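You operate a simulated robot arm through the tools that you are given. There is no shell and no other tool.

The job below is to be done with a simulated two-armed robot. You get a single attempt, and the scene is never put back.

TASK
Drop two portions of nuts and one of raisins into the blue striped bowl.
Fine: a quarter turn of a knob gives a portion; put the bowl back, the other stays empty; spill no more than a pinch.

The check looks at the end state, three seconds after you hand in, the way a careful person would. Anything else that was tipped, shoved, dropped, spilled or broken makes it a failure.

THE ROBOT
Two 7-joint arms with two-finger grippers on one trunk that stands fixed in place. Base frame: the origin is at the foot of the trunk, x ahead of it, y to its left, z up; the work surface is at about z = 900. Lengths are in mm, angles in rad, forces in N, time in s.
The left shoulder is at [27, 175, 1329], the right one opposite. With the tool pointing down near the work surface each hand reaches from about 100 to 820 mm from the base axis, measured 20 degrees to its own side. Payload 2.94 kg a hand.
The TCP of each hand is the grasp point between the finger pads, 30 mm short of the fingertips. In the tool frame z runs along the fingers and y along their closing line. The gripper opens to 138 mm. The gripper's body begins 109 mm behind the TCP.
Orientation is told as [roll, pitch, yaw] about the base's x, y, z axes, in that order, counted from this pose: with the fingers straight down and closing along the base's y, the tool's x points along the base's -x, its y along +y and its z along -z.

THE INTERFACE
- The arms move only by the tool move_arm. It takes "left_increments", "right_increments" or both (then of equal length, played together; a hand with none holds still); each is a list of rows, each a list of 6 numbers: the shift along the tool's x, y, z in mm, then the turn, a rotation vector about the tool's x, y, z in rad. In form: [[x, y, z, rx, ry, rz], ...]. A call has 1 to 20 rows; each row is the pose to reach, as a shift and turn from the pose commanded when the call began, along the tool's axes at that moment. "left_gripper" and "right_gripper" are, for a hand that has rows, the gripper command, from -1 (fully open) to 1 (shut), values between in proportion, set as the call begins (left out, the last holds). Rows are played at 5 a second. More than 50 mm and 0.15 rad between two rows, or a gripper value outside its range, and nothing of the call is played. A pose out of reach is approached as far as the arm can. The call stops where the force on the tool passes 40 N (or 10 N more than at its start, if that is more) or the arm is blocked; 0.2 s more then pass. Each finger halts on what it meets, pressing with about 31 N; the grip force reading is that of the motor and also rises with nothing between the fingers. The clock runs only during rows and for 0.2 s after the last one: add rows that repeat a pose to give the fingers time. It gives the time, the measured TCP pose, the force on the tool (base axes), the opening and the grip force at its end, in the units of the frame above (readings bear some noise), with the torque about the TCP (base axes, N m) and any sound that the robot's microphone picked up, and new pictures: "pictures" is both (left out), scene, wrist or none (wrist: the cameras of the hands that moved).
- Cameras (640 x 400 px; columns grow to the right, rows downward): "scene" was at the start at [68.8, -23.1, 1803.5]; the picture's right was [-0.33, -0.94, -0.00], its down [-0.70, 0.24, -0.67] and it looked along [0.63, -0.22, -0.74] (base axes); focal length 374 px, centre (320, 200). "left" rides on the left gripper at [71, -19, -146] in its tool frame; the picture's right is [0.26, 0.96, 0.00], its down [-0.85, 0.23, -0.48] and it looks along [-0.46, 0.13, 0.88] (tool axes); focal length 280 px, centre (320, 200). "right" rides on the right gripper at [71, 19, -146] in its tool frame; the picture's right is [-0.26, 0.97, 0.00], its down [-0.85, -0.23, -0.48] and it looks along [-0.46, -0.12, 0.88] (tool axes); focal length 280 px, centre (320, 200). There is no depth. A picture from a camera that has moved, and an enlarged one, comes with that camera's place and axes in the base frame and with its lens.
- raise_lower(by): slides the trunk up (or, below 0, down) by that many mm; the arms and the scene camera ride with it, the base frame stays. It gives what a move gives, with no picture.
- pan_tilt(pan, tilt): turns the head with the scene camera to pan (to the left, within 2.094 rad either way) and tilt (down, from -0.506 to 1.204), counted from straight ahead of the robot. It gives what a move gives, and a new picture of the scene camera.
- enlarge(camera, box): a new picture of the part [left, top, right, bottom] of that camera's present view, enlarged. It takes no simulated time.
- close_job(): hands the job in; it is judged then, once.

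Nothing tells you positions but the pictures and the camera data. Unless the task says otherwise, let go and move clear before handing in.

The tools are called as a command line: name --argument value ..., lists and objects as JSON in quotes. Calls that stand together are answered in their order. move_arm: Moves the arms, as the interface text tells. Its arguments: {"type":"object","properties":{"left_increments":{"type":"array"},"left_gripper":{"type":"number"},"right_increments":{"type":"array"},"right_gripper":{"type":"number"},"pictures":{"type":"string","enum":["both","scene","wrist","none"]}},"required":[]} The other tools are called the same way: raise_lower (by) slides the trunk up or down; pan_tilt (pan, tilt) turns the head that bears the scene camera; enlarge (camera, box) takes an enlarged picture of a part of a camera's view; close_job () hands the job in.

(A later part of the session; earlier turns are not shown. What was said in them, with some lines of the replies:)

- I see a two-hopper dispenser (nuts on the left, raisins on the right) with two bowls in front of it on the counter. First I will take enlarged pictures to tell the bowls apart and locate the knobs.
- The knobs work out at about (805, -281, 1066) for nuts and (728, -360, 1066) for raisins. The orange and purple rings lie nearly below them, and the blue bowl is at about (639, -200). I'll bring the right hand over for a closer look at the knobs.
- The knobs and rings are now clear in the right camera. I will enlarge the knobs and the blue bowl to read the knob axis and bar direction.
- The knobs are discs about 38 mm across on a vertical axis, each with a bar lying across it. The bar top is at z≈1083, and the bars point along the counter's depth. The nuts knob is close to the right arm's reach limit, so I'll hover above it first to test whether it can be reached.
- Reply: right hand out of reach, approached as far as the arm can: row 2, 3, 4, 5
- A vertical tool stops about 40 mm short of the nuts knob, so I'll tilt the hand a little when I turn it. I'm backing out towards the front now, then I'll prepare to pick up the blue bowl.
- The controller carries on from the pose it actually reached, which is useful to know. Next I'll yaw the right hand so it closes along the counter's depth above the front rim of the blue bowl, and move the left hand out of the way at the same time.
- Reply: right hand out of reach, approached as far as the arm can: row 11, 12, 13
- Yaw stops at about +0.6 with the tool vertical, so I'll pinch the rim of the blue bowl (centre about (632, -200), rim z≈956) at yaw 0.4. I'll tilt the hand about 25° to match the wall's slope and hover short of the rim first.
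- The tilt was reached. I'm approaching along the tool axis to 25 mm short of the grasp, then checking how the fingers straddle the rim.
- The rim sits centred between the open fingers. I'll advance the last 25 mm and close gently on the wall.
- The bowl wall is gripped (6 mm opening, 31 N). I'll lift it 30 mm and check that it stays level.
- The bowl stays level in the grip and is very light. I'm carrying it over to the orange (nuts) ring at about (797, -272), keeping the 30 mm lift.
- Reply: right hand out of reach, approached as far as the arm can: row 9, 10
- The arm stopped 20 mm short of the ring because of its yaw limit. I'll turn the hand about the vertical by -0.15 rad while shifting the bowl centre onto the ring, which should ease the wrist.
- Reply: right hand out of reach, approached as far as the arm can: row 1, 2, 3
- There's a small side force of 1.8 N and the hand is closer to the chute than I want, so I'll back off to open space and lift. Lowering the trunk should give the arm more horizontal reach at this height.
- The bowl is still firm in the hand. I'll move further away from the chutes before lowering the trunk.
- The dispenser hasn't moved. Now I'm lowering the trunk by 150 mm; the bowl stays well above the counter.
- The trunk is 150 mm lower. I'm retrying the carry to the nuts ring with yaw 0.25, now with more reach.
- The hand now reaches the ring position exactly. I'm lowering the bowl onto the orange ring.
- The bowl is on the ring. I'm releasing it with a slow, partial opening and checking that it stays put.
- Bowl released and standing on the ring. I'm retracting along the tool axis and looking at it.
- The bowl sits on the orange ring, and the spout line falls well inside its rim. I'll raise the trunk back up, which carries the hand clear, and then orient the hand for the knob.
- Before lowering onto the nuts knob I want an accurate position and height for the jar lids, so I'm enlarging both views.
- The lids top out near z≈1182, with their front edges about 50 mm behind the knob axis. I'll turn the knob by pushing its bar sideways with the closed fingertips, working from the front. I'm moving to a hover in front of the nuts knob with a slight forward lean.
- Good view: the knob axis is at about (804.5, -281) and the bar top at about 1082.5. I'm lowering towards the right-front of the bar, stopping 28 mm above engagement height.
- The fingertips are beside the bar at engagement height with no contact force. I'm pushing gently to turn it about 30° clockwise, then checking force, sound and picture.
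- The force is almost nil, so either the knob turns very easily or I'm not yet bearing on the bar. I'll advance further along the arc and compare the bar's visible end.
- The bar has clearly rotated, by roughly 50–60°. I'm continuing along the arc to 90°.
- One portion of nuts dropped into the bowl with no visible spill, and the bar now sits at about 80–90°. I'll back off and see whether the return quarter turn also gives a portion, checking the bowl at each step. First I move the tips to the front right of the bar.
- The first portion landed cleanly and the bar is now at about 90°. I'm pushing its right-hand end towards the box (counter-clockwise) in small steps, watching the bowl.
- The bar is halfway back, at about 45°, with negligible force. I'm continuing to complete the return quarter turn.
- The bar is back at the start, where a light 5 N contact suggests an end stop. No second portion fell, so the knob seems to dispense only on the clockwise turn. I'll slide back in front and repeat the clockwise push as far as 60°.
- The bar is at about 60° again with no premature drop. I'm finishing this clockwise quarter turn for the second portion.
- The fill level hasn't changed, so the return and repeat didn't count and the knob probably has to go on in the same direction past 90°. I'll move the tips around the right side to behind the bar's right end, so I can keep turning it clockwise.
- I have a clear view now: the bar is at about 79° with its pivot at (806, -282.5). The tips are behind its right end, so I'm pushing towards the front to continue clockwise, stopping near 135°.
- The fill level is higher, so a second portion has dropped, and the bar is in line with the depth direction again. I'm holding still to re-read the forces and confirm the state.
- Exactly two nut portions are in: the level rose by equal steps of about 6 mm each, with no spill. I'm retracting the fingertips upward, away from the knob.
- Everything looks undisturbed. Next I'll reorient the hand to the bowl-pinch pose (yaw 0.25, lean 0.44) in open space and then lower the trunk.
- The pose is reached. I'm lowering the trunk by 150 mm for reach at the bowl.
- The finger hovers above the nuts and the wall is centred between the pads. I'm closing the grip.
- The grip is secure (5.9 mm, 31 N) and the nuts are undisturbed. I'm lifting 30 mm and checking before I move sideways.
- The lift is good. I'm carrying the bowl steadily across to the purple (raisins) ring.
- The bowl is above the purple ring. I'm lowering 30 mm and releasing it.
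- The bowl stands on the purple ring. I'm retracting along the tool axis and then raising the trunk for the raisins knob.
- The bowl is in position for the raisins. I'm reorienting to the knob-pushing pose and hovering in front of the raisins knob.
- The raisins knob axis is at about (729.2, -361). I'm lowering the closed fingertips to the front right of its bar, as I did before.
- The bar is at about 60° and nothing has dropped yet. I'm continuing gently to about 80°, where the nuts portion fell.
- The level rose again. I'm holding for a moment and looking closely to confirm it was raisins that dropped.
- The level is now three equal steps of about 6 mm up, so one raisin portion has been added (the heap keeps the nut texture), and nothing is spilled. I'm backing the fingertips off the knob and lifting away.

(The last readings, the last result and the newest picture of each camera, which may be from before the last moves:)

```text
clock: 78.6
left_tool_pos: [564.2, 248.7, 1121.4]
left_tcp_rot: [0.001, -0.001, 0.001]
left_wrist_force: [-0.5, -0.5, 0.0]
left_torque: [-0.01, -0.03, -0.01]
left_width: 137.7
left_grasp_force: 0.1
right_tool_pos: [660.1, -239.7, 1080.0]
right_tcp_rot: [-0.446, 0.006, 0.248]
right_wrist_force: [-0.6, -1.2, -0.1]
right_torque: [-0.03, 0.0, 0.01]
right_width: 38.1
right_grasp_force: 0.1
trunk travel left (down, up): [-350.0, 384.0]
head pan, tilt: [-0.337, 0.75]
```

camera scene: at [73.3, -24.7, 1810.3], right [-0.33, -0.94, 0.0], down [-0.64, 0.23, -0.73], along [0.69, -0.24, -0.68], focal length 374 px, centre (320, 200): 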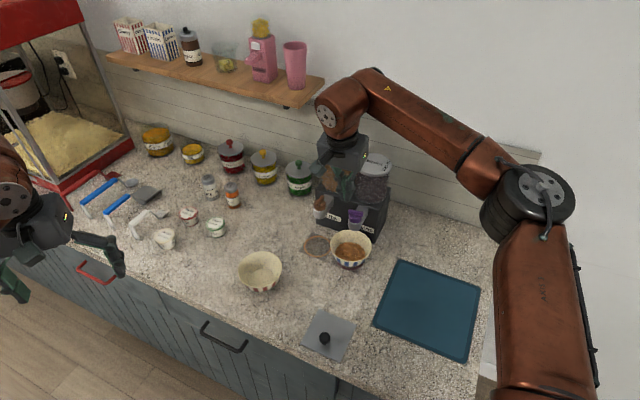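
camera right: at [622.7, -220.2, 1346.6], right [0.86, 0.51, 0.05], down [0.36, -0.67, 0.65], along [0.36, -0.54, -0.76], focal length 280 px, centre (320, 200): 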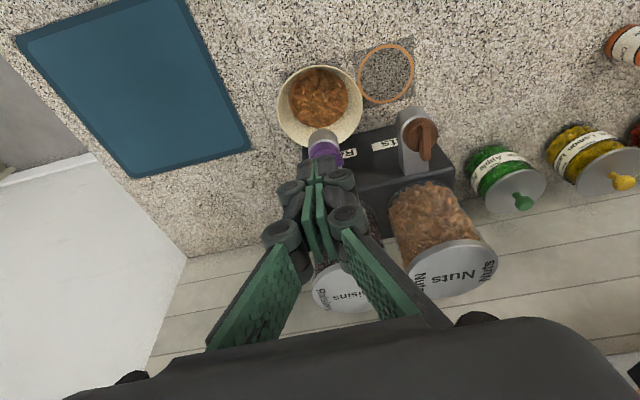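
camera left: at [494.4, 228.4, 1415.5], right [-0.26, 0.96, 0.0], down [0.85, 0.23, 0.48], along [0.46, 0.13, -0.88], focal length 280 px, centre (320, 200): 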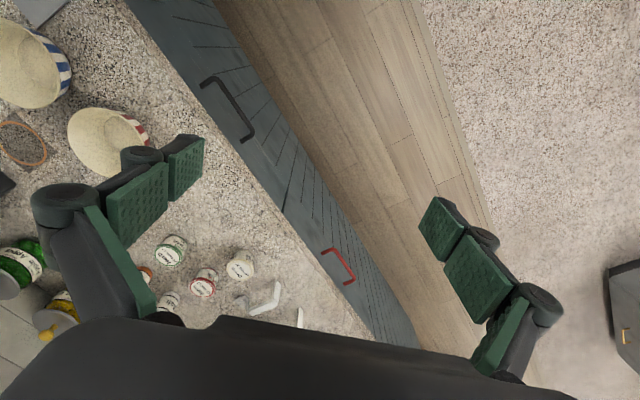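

The trunk is lowered. I'm lining up and approaching the bowl rim again, stopping 3 mm shallower because the contents are higher now.

move_arm --right_increments '[[-15, -1.2, 0.2, 0, 0, 0], [-29.4, -2.5, 0.5, 0, 0, 0], [-29.4, -2.5, 38, 0, 0, 0], [-29.4, -2.5, 76, 0, 0, 0], [-29.4, -2.5, 105, 0, 0, 0], [-29.4, -2.5, 127, 0, 0, 0], [-29.4, -2.5, 127, 0, 0, 0]]' --pictures "both"

enlarge --camera "right" --box '[160, 60, 400, 260]'

enlarge --camera "scene" --box '[280, 160, 420, 260]'

```text
clock: 80.2
left_tool_pos: [564.8, 248.3, 1120.3]
left_tcp_rot: [0.0, 0.0, 0.0]
left_wrist_force: [-0.4, -0.2, -0.1]
left_torque: [-0.02, -0.02, 0.0]
left_width: 137.8
left_grasp_force: 0.0
right_tool_pos: [702.7, -289.9, 966.3]
right_tcp_rot: [-0.445, 0.004, 0.248]
right_wrist_force: [0.8, 0.2, 0.5]
right_torque: [0.0, 0.02, -0.01]
right_width: 38.1
right_grasp_force: 0.2
trunk travel left (down, up): [-350.0, 384.0]
head pan, tilt: [-0.337, 0.75]
camera scene: at [124.1, -23.5, 1660.3], right [-0.33, -0.94, 0.0], down [-0.64, 0.22, -0.73], along [0.69, -0.24, -0.68], focal length 374 px, centre (320, 200)
camera right: at [614.8, -228.1, 1089.7], right [0.04, 0.91, -0.42], down [0.83, 0.21, 0.52], along [0.56, -0.36, -0.74], focal length 280 px, centre (320, 200)
```

scene: 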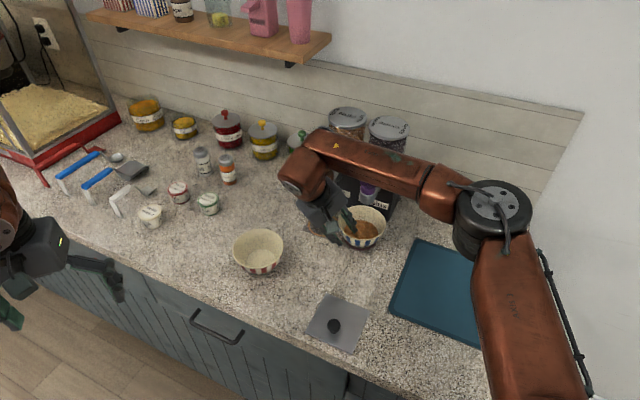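
right: 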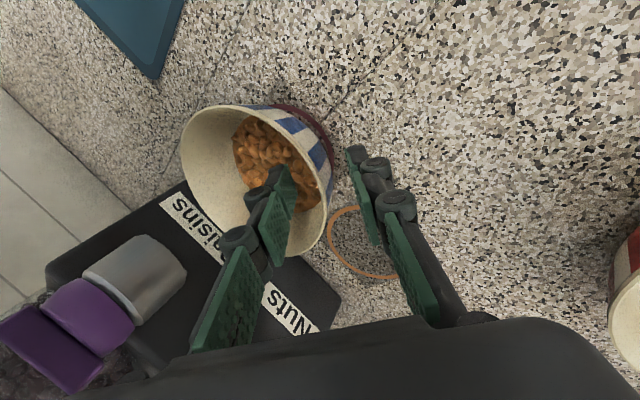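

```text
2.00 times, centred on (280, 160) of right
camera zoom: at [614.8, -228.1, 1089.7], right [0.04, 0.91, -0.42], down [0.83, 0.21, 0.52], along [0.56, -0.36, -0.74], focal length 561 px, centre (400, 280)
```

zoom: 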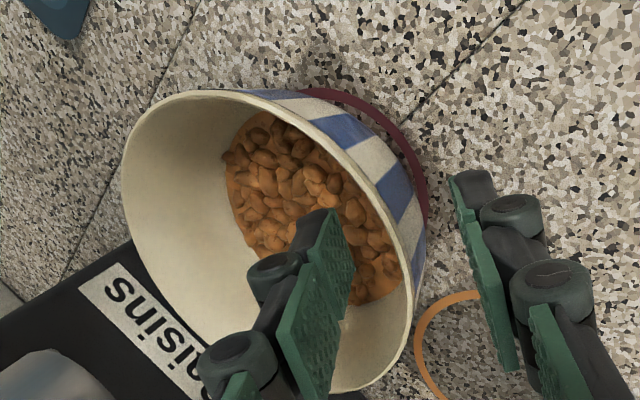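

```text
4.00 times, centred on (350, 210) of scene
camera zoom: at [124.1, -23.5, 1660.3], right [-0.33, -0.94, 0.0], down [-0.64, 0.22, -0.73], along [0.69, -0.24, -0.68], focal length 1497 px, centre (200, 160)
```

zoom: 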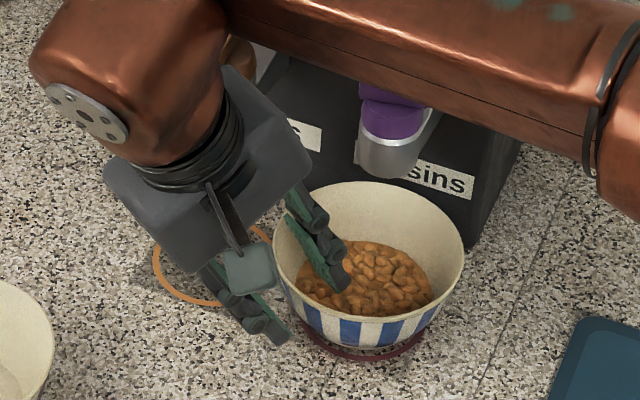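

The fingers straddle the wall above the contents. I'm closing and then lifting 30 mm.

move_arm --right_increments '[[0, 0, 0, 0, 0, 0], [0, 0, 0, 0, 0, 0], [0, 0, 0, 0, 0, 0], [0, 0, 0, 0, 0, 0], [0, 0, 0, 0, 0, 0]]' --right_gripper 1 --pictures "wrist"

enlarge --camera "right" --box '[140, 60, 380, 260]'

enlarge --camera "scene" --box '[280, 160, 420, 260]'

```text
clock: 81.4
left_tool_pos: [564.9, 248.2, 1120.0]
left_tcp_rot: [0.0, 0.001, 0.0]
left_wrist_force: [0.8, 0.1, -0.9]
left_torque: [0.01, 0.0, 0.03]
left_width: 137.8
left_grasp_force: 0.0
right_tool_pos: [702.7, -288.1, 966.8]
right_tcp_rot: [-0.444, 0.005, 0.248]
right_wrist_force: [-0.3, -0.1, 0.1]
right_torque: [0.06, 0.01, -0.02]
right_width: 6.3
right_grasp_force: 31.2
trunk travel left (down, up): [-350.0, 384.0]
head pan, tilt: [-0.337, 0.75]
camera right: at [614.9, -228.3, 1089.6], right [0.04, 0.91, -0.42], down [0.83, 0.21, 0.52], along [0.56, -0.36, -0.74], focal length 280 px, centre (320, 200)
```

right: 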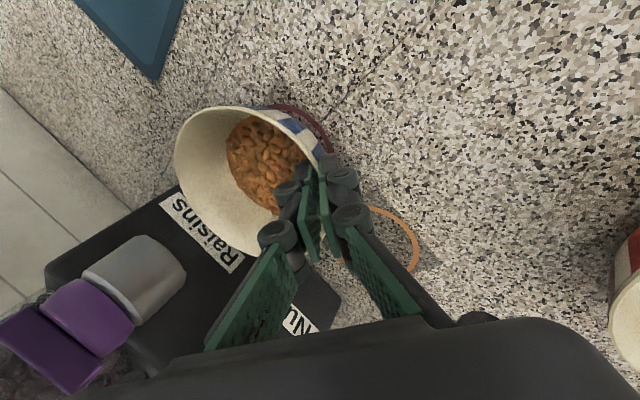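

```text
2.00 times, centred on (260, 160) of right
camera zoom: at [614.9, -228.3, 1089.6], right [0.04, 0.91, -0.42], down [0.83, 0.21, 0.52], along [0.56, -0.36, -0.74], focal length 561 px, centre (440, 280)
```

zoom: 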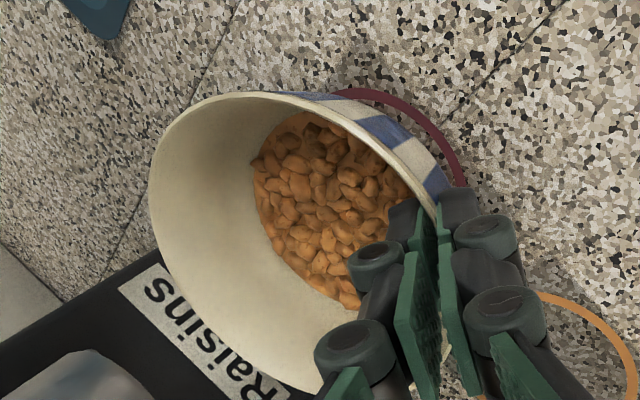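

```text
4.00 times, centred on (350, 210) of scene
camera zoom: at [124.4, -24.0, 1660.2], right [-0.33, -0.94, 0.0], down [-0.64, 0.23, -0.73], along [0.69, -0.24, -0.68], focal length 1497 px, centre (200, 160)
```

zoom: 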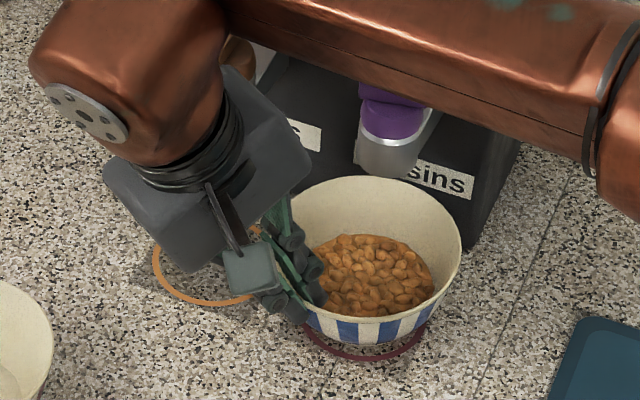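

The grip is firm (6.3 mm, 31 N). I'm lifting 30 mm and then carrying the bowl steadily back towards its original spot at about (631.5, -200).

move_arm --right_increments '[[0, -4.3, -9, 0, 0, 0], [0, -8.5, -18.1, 0, 0, 0], [0, -12.8, -27.1, 0, 0, 0], [2.4, -5.2, -30.7, 0, 0, 0], [7.1, 9.8, -37.9, 0, 0, 0], [11.8, 24.9, -45.1, 0, 0, 0], [16.6, 40.1, -52.2, 0, 0, 0], [21.3, 55.2, -59.4, 0, 0, 0], [26, 70.3, -66.6, 0, 0, 0], [26, 70.3, -66.6, 0, 0, 0]]' --right_gripper 1 --pictures "both"

enlarge --camera "scene" --box '[240, 170, 400, 290]'

```text
clock: 83.6
left_tool_pos: [565.7, 247.9, 1119.9]
left_tcp_rot: [0.0, -0.001, -0.001]
left_wrist_force: [0.1, 0.1, -0.5]
left_torque: [-0.01, -0.01, 0.03]
left_width: 138.0
left_grasp_force: 0.0
right_tool_pos: [656.3, -206.2, 995.9]
right_tcp_rot: [-0.448, 0.003, 0.249]
right_wrist_force: [-0.2, -0.5, -0.3]
right_torque: [0.04, 0.02, -0.02]
right_width: 6.0
right_grasp_force: 30.2
trunk travel left (down, up): [-350.0, 384.0]
head pan, tilt: [-0.337, 0.75]
camera scene: at [124.5, -24.3, 1660.2], right [-0.33, -0.94, 0.0], down [-0.64, 0.23, -0.73], along [0.69, -0.24, -0.68], focal length 374 px, centre (320, 200)
camera right: at [566.7, -145.1, 1118.8], right [0.04, 0.91, -0.42], down [0.83, 0.21, 0.52], along [0.56, -0.36, -0.74], focal length 280 px, centre (320, 200)
```

scene: 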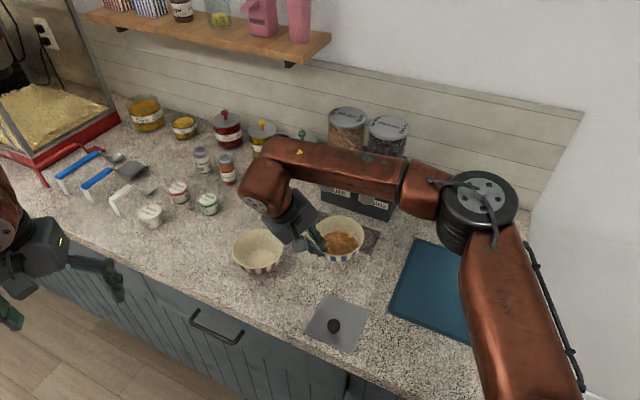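
right: 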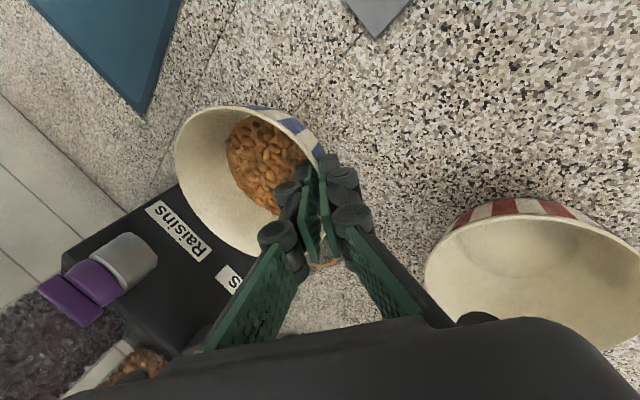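

```text
3.33 times, centred on (320, 230) of scene
camera zoom: at [124.5, -24.3, 1660.2], right [-0.33, -0.94, 0.0], down [-0.64, 0.23, -0.73], along [0.69, -0.24, -0.68], focal length 1248 px, centre (320, 100)
```

zoom: 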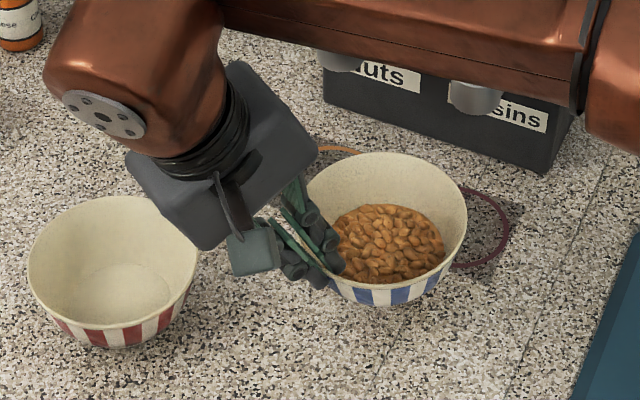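

The bowl is steady. I'm continuing to its original place.

move_arm --right_increments '[[4.5, 13.6, -6.6, 0, 0, 0], [8.9, 27.2, -13.2, 0, 0, 0], [13.4, 40.7, -19.7, 0, 0, 0], [17.8, 54.3, -26.3, 0, 0, 0], [22.3, 67.9, -32.9, 0, 0, 0], [22.3, 67.9, -32.9, 0, 0, 0]]' --right_gripper 1 --pictures "both"

enlarge --camera "scene" --box '[240, 190, 400, 310]'

```text
clock: 85.0
left_tool_pos: [566.2, 248.6, 1120.8]
left_tcp_rot: [-0.001, -0.001, 0.0]
left_wrist_force: [-0.5, -0.4, -0.3]
left_torque: [0.02, 0.05, 0.01]
left_width: 138.0
left_grasp_force: 0.0
right_tool_pos: [614.3, -138.1, 995.9]
right_tcp_rot: [-0.446, 0.005, 0.248]
right_wrist_force: [0.1, -0.2, -1.4]
right_torque: [0.07, 0.0, 0.0]
right_width: 5.9
right_grasp_force: 30.7
trunk travel left (down, up): [-350.0, 384.0]
head pan, tilt: [-0.337, 0.75]
camera scene: at [124.4, -24.3, 1660.2], right [-0.33, -0.94, 0.0], down [-0.64, 0.23, -0.73], along [0.69, -0.24, -0.68], focal length 374 px, centre (320, 200)
camera right: at [526.4, -77.5, 1119.1], right [0.04, 0.91, -0.42], down [0.83, 0.21, 0.52], along [0.56, -0.36, -0.74], focal length 280 px, centre (320, 200)
```

scene: 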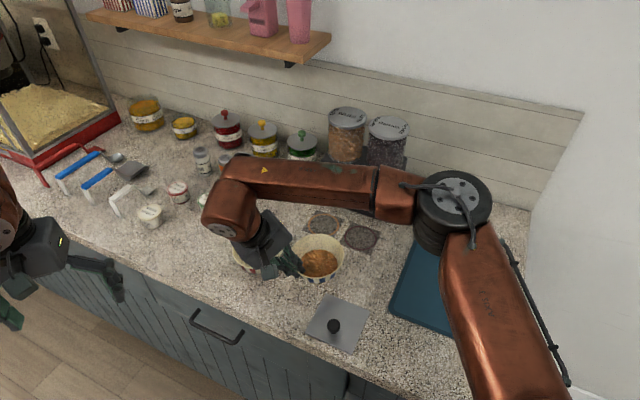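
right: 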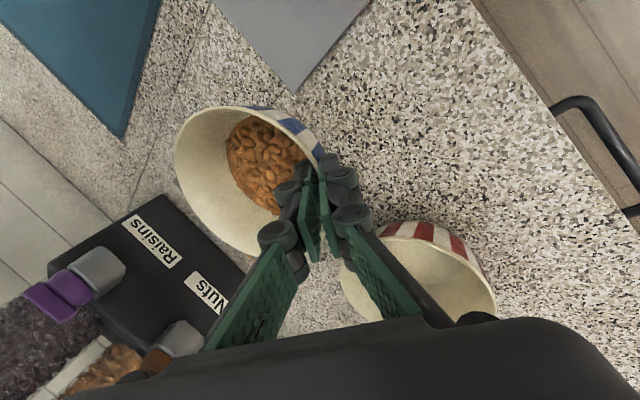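

```text
3.33 times, centred on (320, 250) of scene
camera zoom: at [124.4, -24.3, 1660.2], right [-0.33, -0.94, 0.0], down [-0.64, 0.23, -0.73], along [0.69, -0.24, -0.68], focal length 1248 px, centre (320, 33)
```

zoom: 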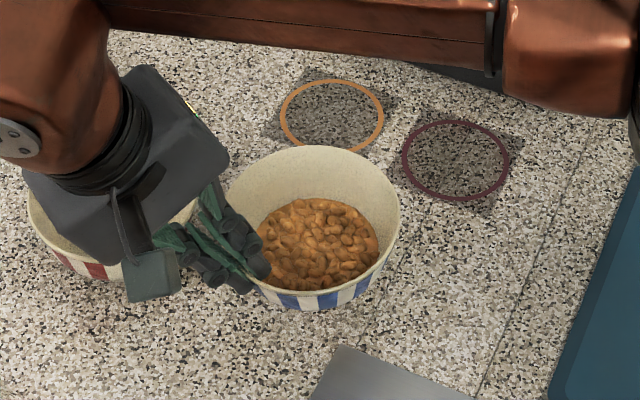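

The bowl is over its original spot. I'm lowering it onto the counter.

move_arm --right_increments '[[-0.5, 4, 9, 0, 0, 0], [-1, 8, 18, 0, 0, 0], [-1.4, 11.9, 26.9, 0, 0, 0], [-1.4, 11.9, 26.9, 0, 0, 0]]' --right_gripper 1 --pictures "wrist"

enlarge --camera "scene" --box '[240, 190, 400, 310]'

```text
clock: 86.0
left_tool_pos: [565.8, 248.6, 1120.1]
left_tcp_rot: [0.0, 0.0, -0.002]
left_wrist_force: [0.4, -0.3, 0.7]
left_torque: [0.01, 0.02, 0.02]
left_width: 138.0
left_grasp_force: 0.1
right_tool_pos: [615.6, -139.2, 966.9]
right_tcp_rot: [-0.445, 0.005, 0.248]
right_wrist_force: [-1.0, -0.1, -0.7]
right_torque: [0.04, 0.02, 0.0]
right_width: 6.1
right_grasp_force: 30.8
trunk travel left (down, up): [-350.0, 384.0]
head pan, tilt: [-0.337, 0.75]
camera right: at [527.3, -77.6, 1089.9], right [0.04, 0.91, -0.42], down [0.83, 0.21, 0.52], along [0.56, -0.36, -0.74], focal length 280 px, centre (320, 200)
```

right: 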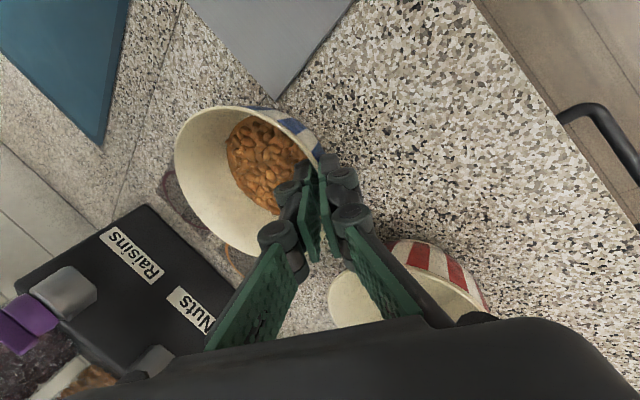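

```text
3.33 times, centred on (320, 250) of scene
camera zoom: at [124.2, -23.8, 1660.3], right [-0.33, -0.94, 0.0], down [-0.64, 0.23, -0.73], along [0.69, -0.24, -0.68], focal length 1248 px, centre (320, 33)
```

zoom: 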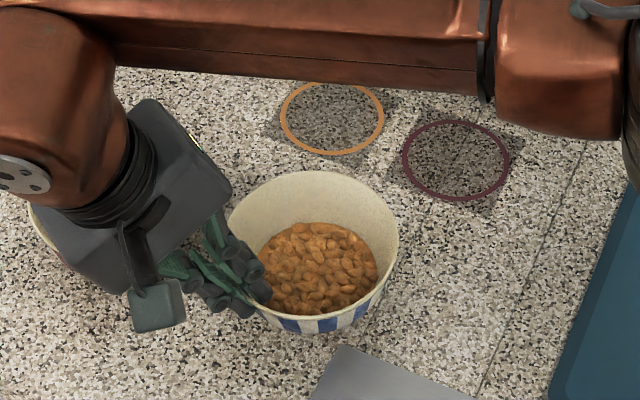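

The bowl is down at its original place, clear of the plate and the red bowl. I'm releasing.

move_arm --right_increments '[[0, 0.2, 0.5, 0, 0, 0], [0, 0.2, 0.5, 0, 0, 0]]' --right_gripper 1 --pictures "none"

move_arm --right_increments '[[0, 0, 0, 0, 0, 0], [0, 0, 0, 0, 0, 0], [0, 0, 0, 0, 0, 0], [0, 0, 0, 0, 0, 0]]' --right_gripper 0.45 --pictures "wrist"

enlarge --camera "scene" --box '[240, 190, 400, 310]'

enlarge --camera "right" --box '[160, 60, 400, 260]'

```text
clock: 86.6
left_tool_pos: [565.4, 249.5, 1120.4]
left_tcp_rot: [-0.001, 0.001, 0.002]
left_wrist_force: [-0.3, -0.2, 0.5]
left_torque: [-0.01, 0.0, -0.02]
left_width: 137.8
left_grasp_force: 0.0
right_tool_pos: [616.1, -138.5, 965.9]
right_tcp_rot: [-0.445, 0.006, 0.247]
right_wrist_force: [-0.1, -0.4, -0.7]
right_torque: [0.09, 0.02, -0.01]
right_width: 6.1
right_grasp_force: 30.8
trunk travel left (down, up): [-350.0, 384.0]
head pan, tilt: [-0.337, 0.75]
```

```text
clock: 87.6
left_tool_pos: [565.3, 247.5, 1119.8]
left_tcp_rot: [-0.001, 0.0, -0.001]
left_wrist_force: [0.2, -0.4, -0.3]
left_torque: [0.01, 0.03, 0.01]
left_width: 137.7
left_grasp_force: 0.1
right_tool_pos: [615.6, -137.1, 966.3]
right_tcp_rot: [-0.446, 0.003, 0.249]
right_wrist_force: [-0.3, -0.6, 0.2]
right_torque: [0.04, -0.02, 0.01]
right_width: 38.0
right_grasp_force: 0.0
trunk travel left (down, up): [-350.0, 384.0]
head pan, tilt: [-0.337, 0.75]
camera right: at [527.4, -77.7, 1089.5], right [0.04, 0.91, -0.42], down [0.83, 0.21, 0.52], along [0.56, -0.36, -0.74], focal length 280 px, centre (320, 200)
```

right: 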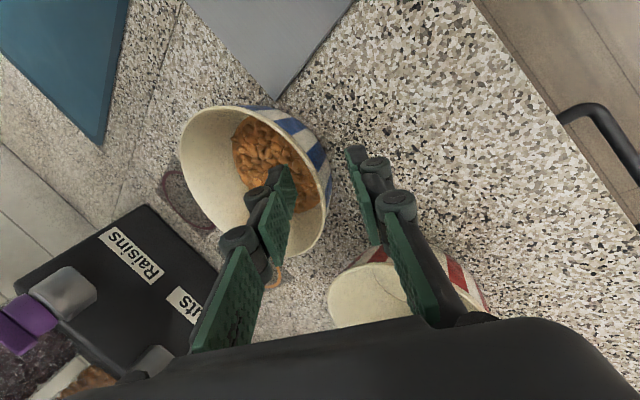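

```text
3.33 times, centred on (320, 250) of scene
camera zoom: at [124.3, -23.8, 1660.2], right [-0.33, -0.94, 0.0], down [-0.64, 0.23, -0.73], along [0.69, -0.24, -0.68], focal length 1248 px, centre (320, 33)
```

zoom: 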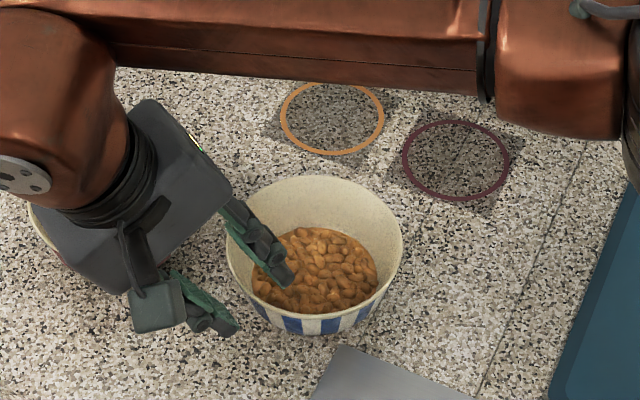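

```text
2.00 times, centred on (280, 160) of right
camera zoom: at [527.4, -77.7, 1089.5], right [0.04, 0.91, -0.42], down [0.83, 0.21, 0.52], along [0.56, -0.36, -0.74], focal length 561 px, centre (400, 280)
```

zoom: 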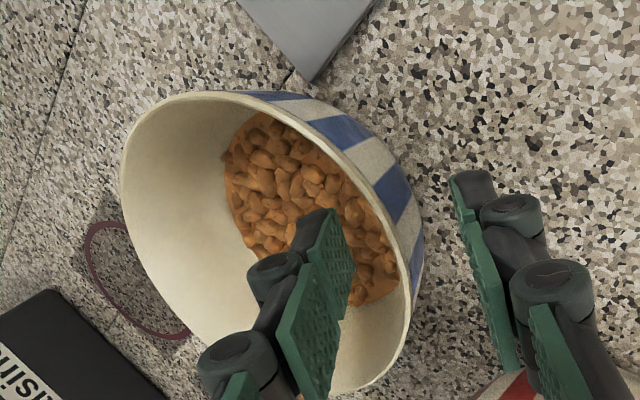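

Released, and the bowl sits level. I'm retracting the hand along the tool axis and checking the final scene.

move_arm --right_increments '[[0, 0, -30, 0, 0, 0], [0, 0, -65, 0, 0, 0], [0, 0, -100, 0, 0, 0], [0, 0, -135, 0, 0, 0], [0, 0, -135, 0, 0, 0]]' --pictures "both"

raise_lower --by 150

```text
clock: 88.8
left_tool_pos: [565.3, 248.2, 1119.1]
left_tcp_rot: [0.0, 0.001, 0.0]
left_wrist_force: [-0.2, -0.4, 0.7]
left_torque: [0.07, 0.04, -0.02]
left_width: 138.0
left_grasp_force: 0.1
right_tool_pos: [602.1, -82.5, 1088.2]
right_tcp_rot: [-0.444, 0.006, 0.248]
right_wrist_force: [-0.1, -1.0, -0.3]
right_torque: [0.05, 0.04, -0.02]
right_width: 38.0
right_grasp_force: 0.0
trunk travel left (down, up): [-350.0, 384.0]
head pan, tilt: [-0.337, 0.75]
camera scene: at [124.9, -24.5, 1660.1], right [-0.33, -0.94, 0.0], down [-0.64, 0.23, -0.73], along [0.69, -0.24, -0.68], focal length 374 px, centre (320, 200)
camera right: at [514.0, -21.0, 1211.8], right [0.04, 0.91, -0.42], down [0.83, 0.21, 0.52], along [0.56, -0.36, -0.74], focal length 280 px, centre (320, 200)
```

scene: 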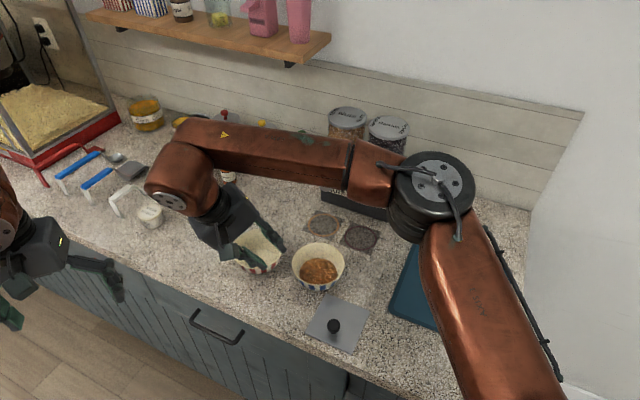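
right: 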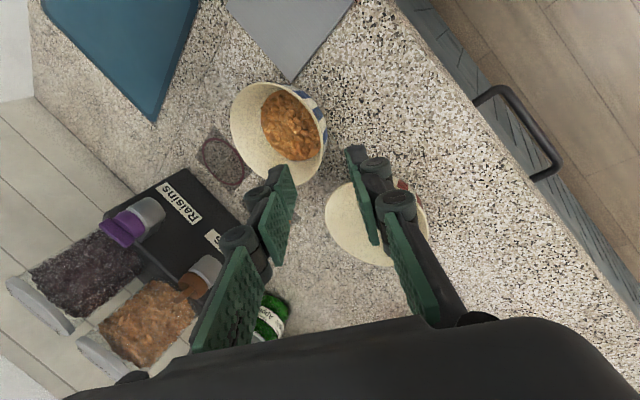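

```text
clock: 90.6
left_tool_pos: [566.1, 248.6, 1269.9]
left_tcp_rot: [-0.002, 0.002, 0.0]
left_wrist_force: [0.7, -0.6, -0.6]
left_torque: [0.03, 0.02, 0.01]
left_width: 138.0
left_grasp_force: 0.0
right_tool_pos: [601.6, -82.4, 1237.9]
right_tcp_rot: [-0.445, 0.006, 0.247]
right_wrist_force: [-0.5, -0.8, -0.6]
right_torque: [0.0, 0.0, 0.02]
right_width: 38.3
right_grasp_force: 0.1
trunk travel left (down, up): [-500.0, 234.0]
head pan, tilt: [-0.337, 0.75]
```

The bowl is in place and the trunk is raised. I'm moving the right arm back clear to the right for a full view of the counter.

move_arm --right_increments '[[31.8, -25, 2.2, -0.055, 0, 0], [63.5, -50.1, 4.4, -0.11, 0, 0], [95.3, -75.1, 6.6, -0.165, 0, 0], [127, -100.2, 8.9, -0.22, 0, 0], [158.8, -125.2, 11.1, -0.275, 0, 0], [190.5, -150.2, 13.3, -0.33, 0, 0], [222.3, -175.3, 15.5, -0.385, 0, 0], [254, -200.3, 17.7, -0.44, 0, 0], [254, -200.3, 17.7, -0.44, 0, 0]]' --pictures "both"

enlarge --camera "scene" --box '[220, 180, 420, 320]'

enlarge --camera "scene" --box '[260, 120, 420, 250]'

```text
clock: 92.6
left_tool_pos: [567.0, 249.3, 1270.7]
left_tcp_rot: [-0.002, 0.001, 0.001]
left_wrist_force: [0.4, 0.9, 0.3]
left_torque: [0.01, 0.06, 0.02]
left_width: 138.2
left_grasp_force: 0.1
right_tool_pos: [403.6, -326.4, 1310.7]
right_tcp_rot: [-0.004, 0.006, 0.249]
right_wrist_force: [0.5, 0.2, 0.1]
right_torque: [-0.03, 0.06, 0.01]
right_width: 38.3
right_grasp_force: 0.0
trunk travel left (down, up): [-500.0, 234.0]
head pan, tilt: [-0.337, 0.75]
camera scene: at [74.1, -22.7, 1810.3], right [-0.33, -0.94, 0.0], down [-0.64, 0.22, -0.73], along [0.69, -0.24, -0.68], focal length 374 px, centre (320, 200)
camera right: at [330.7, -324.6, 1455.3], right [0.02, 1.0, -0.01], down [0.88, -0.01, 0.47], along [0.47, -0.01, -0.88], focal length 280 px, centre (320, 200)
```

scene: 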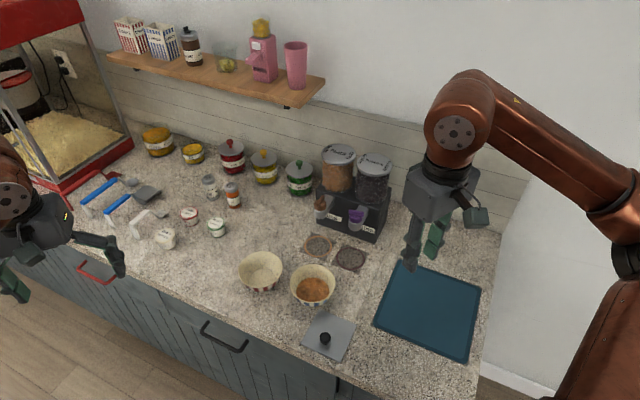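
right: 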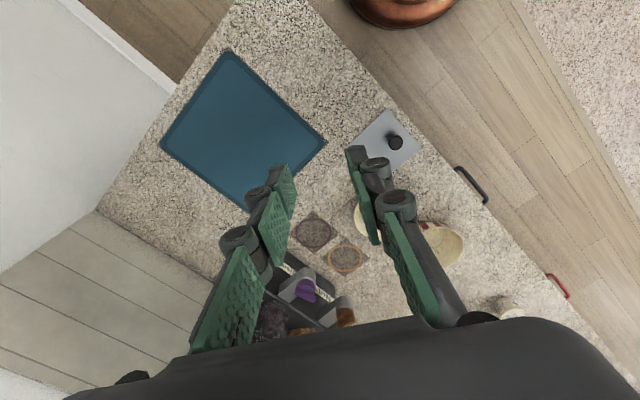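

```text
2.86 times, centred on (320, 250) of scene
camera zoom: at [74.1, -22.7, 1810.3], right [-0.33, -0.94, 0.0], down [-0.64, 0.22, -0.73], along [0.69, -0.24, -0.68], focal length 1069 px, centre (320, 57)
```

zoom: 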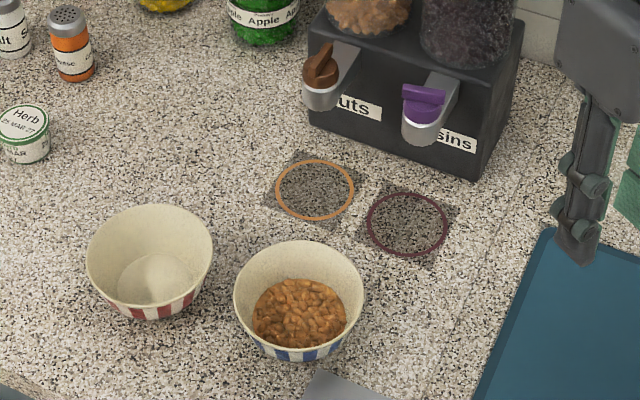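

```text
3.08 times, centred on (340, 185) of scene
camera zoom: at [74.1, -22.7, 1810.3], right [-0.33, -0.94, 0.0], down [-0.64, 0.22, -0.73], along [0.69, -0.24, -0.68], focal length 1152 px, centre (258, 246)
```

zoom: 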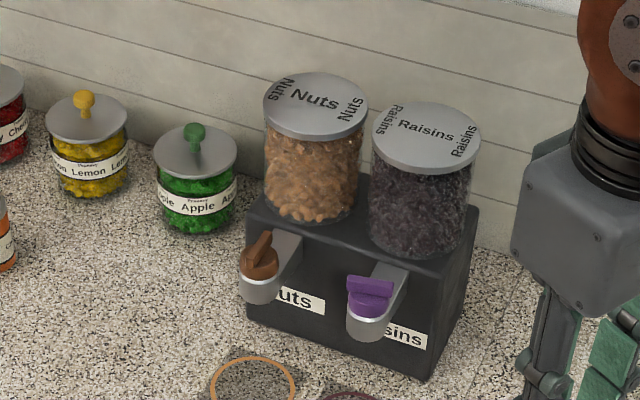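

Everything looks in order. As a last check I'm returning the head to its first pose, to compare the bowl's place directly with the start.

pan_tilt --pan -0.337 --tilt 0.836

enlarge --camera "scene" --box '[220, 190, 380, 290]'

enlarge --camera "scene" --box '[220, 90, 420, 215]'

```text
clock: 93.2
left_tool_pos: [565.3, 248.6, 1270.9]
left_tcp_rot: [0.0, 0.0, -0.001]
left_wrist_force: [0.0, -0.2, -0.1]
left_torque: [0.02, -0.01, -0.02]
left_width: 137.9
left_grasp_force: 0.0
right_tool_pos: [402.7, -327.7, 1310.2]
right_tcp_rot: [-0.006, 0.005, 0.246]
right_wrist_force: [0.4, -0.6, 0.1]
right_torque: [0.0, -0.03, -0.02]
right_width: 38.3
right_grasp_force: 0.1
trunk travel left (down, up): [-500.0, 234.0]
head pan, tilt: [-0.337, 0.836]
camera scene: at [68.5, -22.9, 1803.5], right [-0.33, -0.94, 0.0], down [-0.7, 0.24, -0.67], along [0.63, -0.22, -0.74], focal length 374 px, centre (320, 200)
```

scene: 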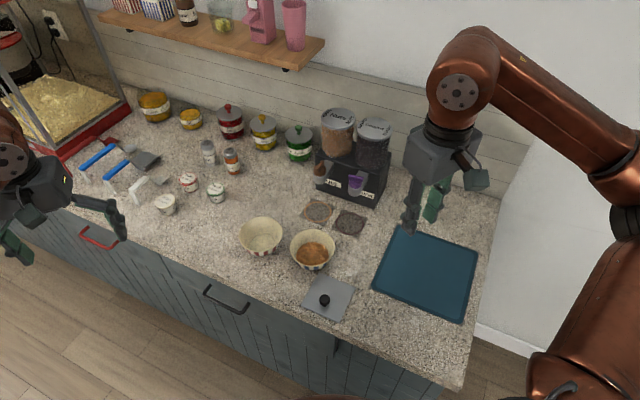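

```text
4.00 times, centred on (300, 240) of scene
camera zoom: at [68.5, -22.9, 1803.5], right [-0.33, -0.94, 0.0], down [-0.7, 0.24, -0.67], along [0.63, -0.22, -0.74], focal length 1497 px, centre (400, 40)
```

zoom: 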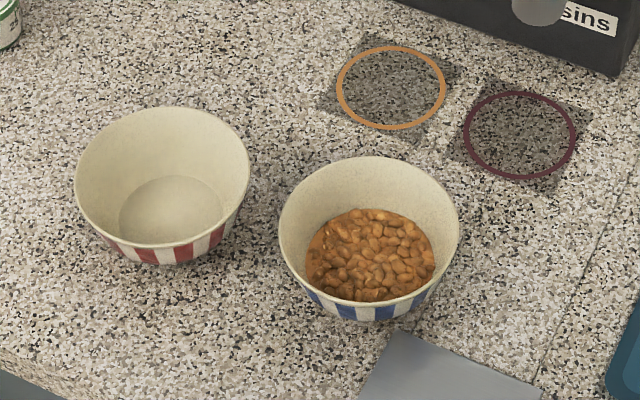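

```text
3.20 times, centred on (320, 152) of scene
camera zoom: at [68.5, -22.9, 1803.5], right [-0.33, -0.94, 0.0], down [-0.7, 0.24, -0.67], along [0.63, -0.22, -0.74], focal length 1198 px, centre (320, 352)
```

zoom: 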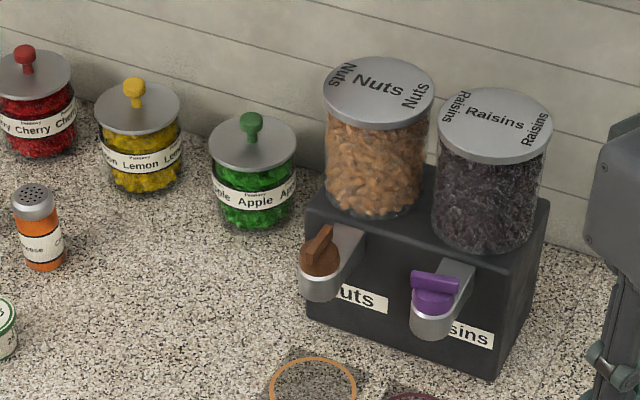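

The blue striped bowl is back at its original spot with two nut portions and one raisin portion. The red bowl is empty, the dispenser and everything else are undisturbed, and both hands are clear. I'm handing the job in.

close_job

```text
The job is handed in.
```

I handed the job in with the blue striped bowl back at its starting place. As far as I can tell it holds two portions of nuts and one of raisins.

- **Portions:** The fill level rose three times by about the same amount, twice under the nuts spout and once under the raisins spout. The heap looks like nuts throughout, so I'm judging the raisin portion by the rise in level; I couldn't see raisins on top.
- **Extra knob movement:** After the first nuts portion I turned the nuts knob back and then forward again. Neither movement gave a portion. The second portion came when I kept turning it the same way.
- **Knobs at the end:** The nuts knob has turned half a turn and its bar again lies front to back. The raisins knob was left at about 80–90°.
- **Rest of the scene:** From the same camera view as at the start, the blue bowl matches its first position. The red bowl is empty, and the dispenser and jars look unmoved. I saw no spill, though the speckled counter would make a few crumbs hard to spot.

Both hands are open and clear of everything.
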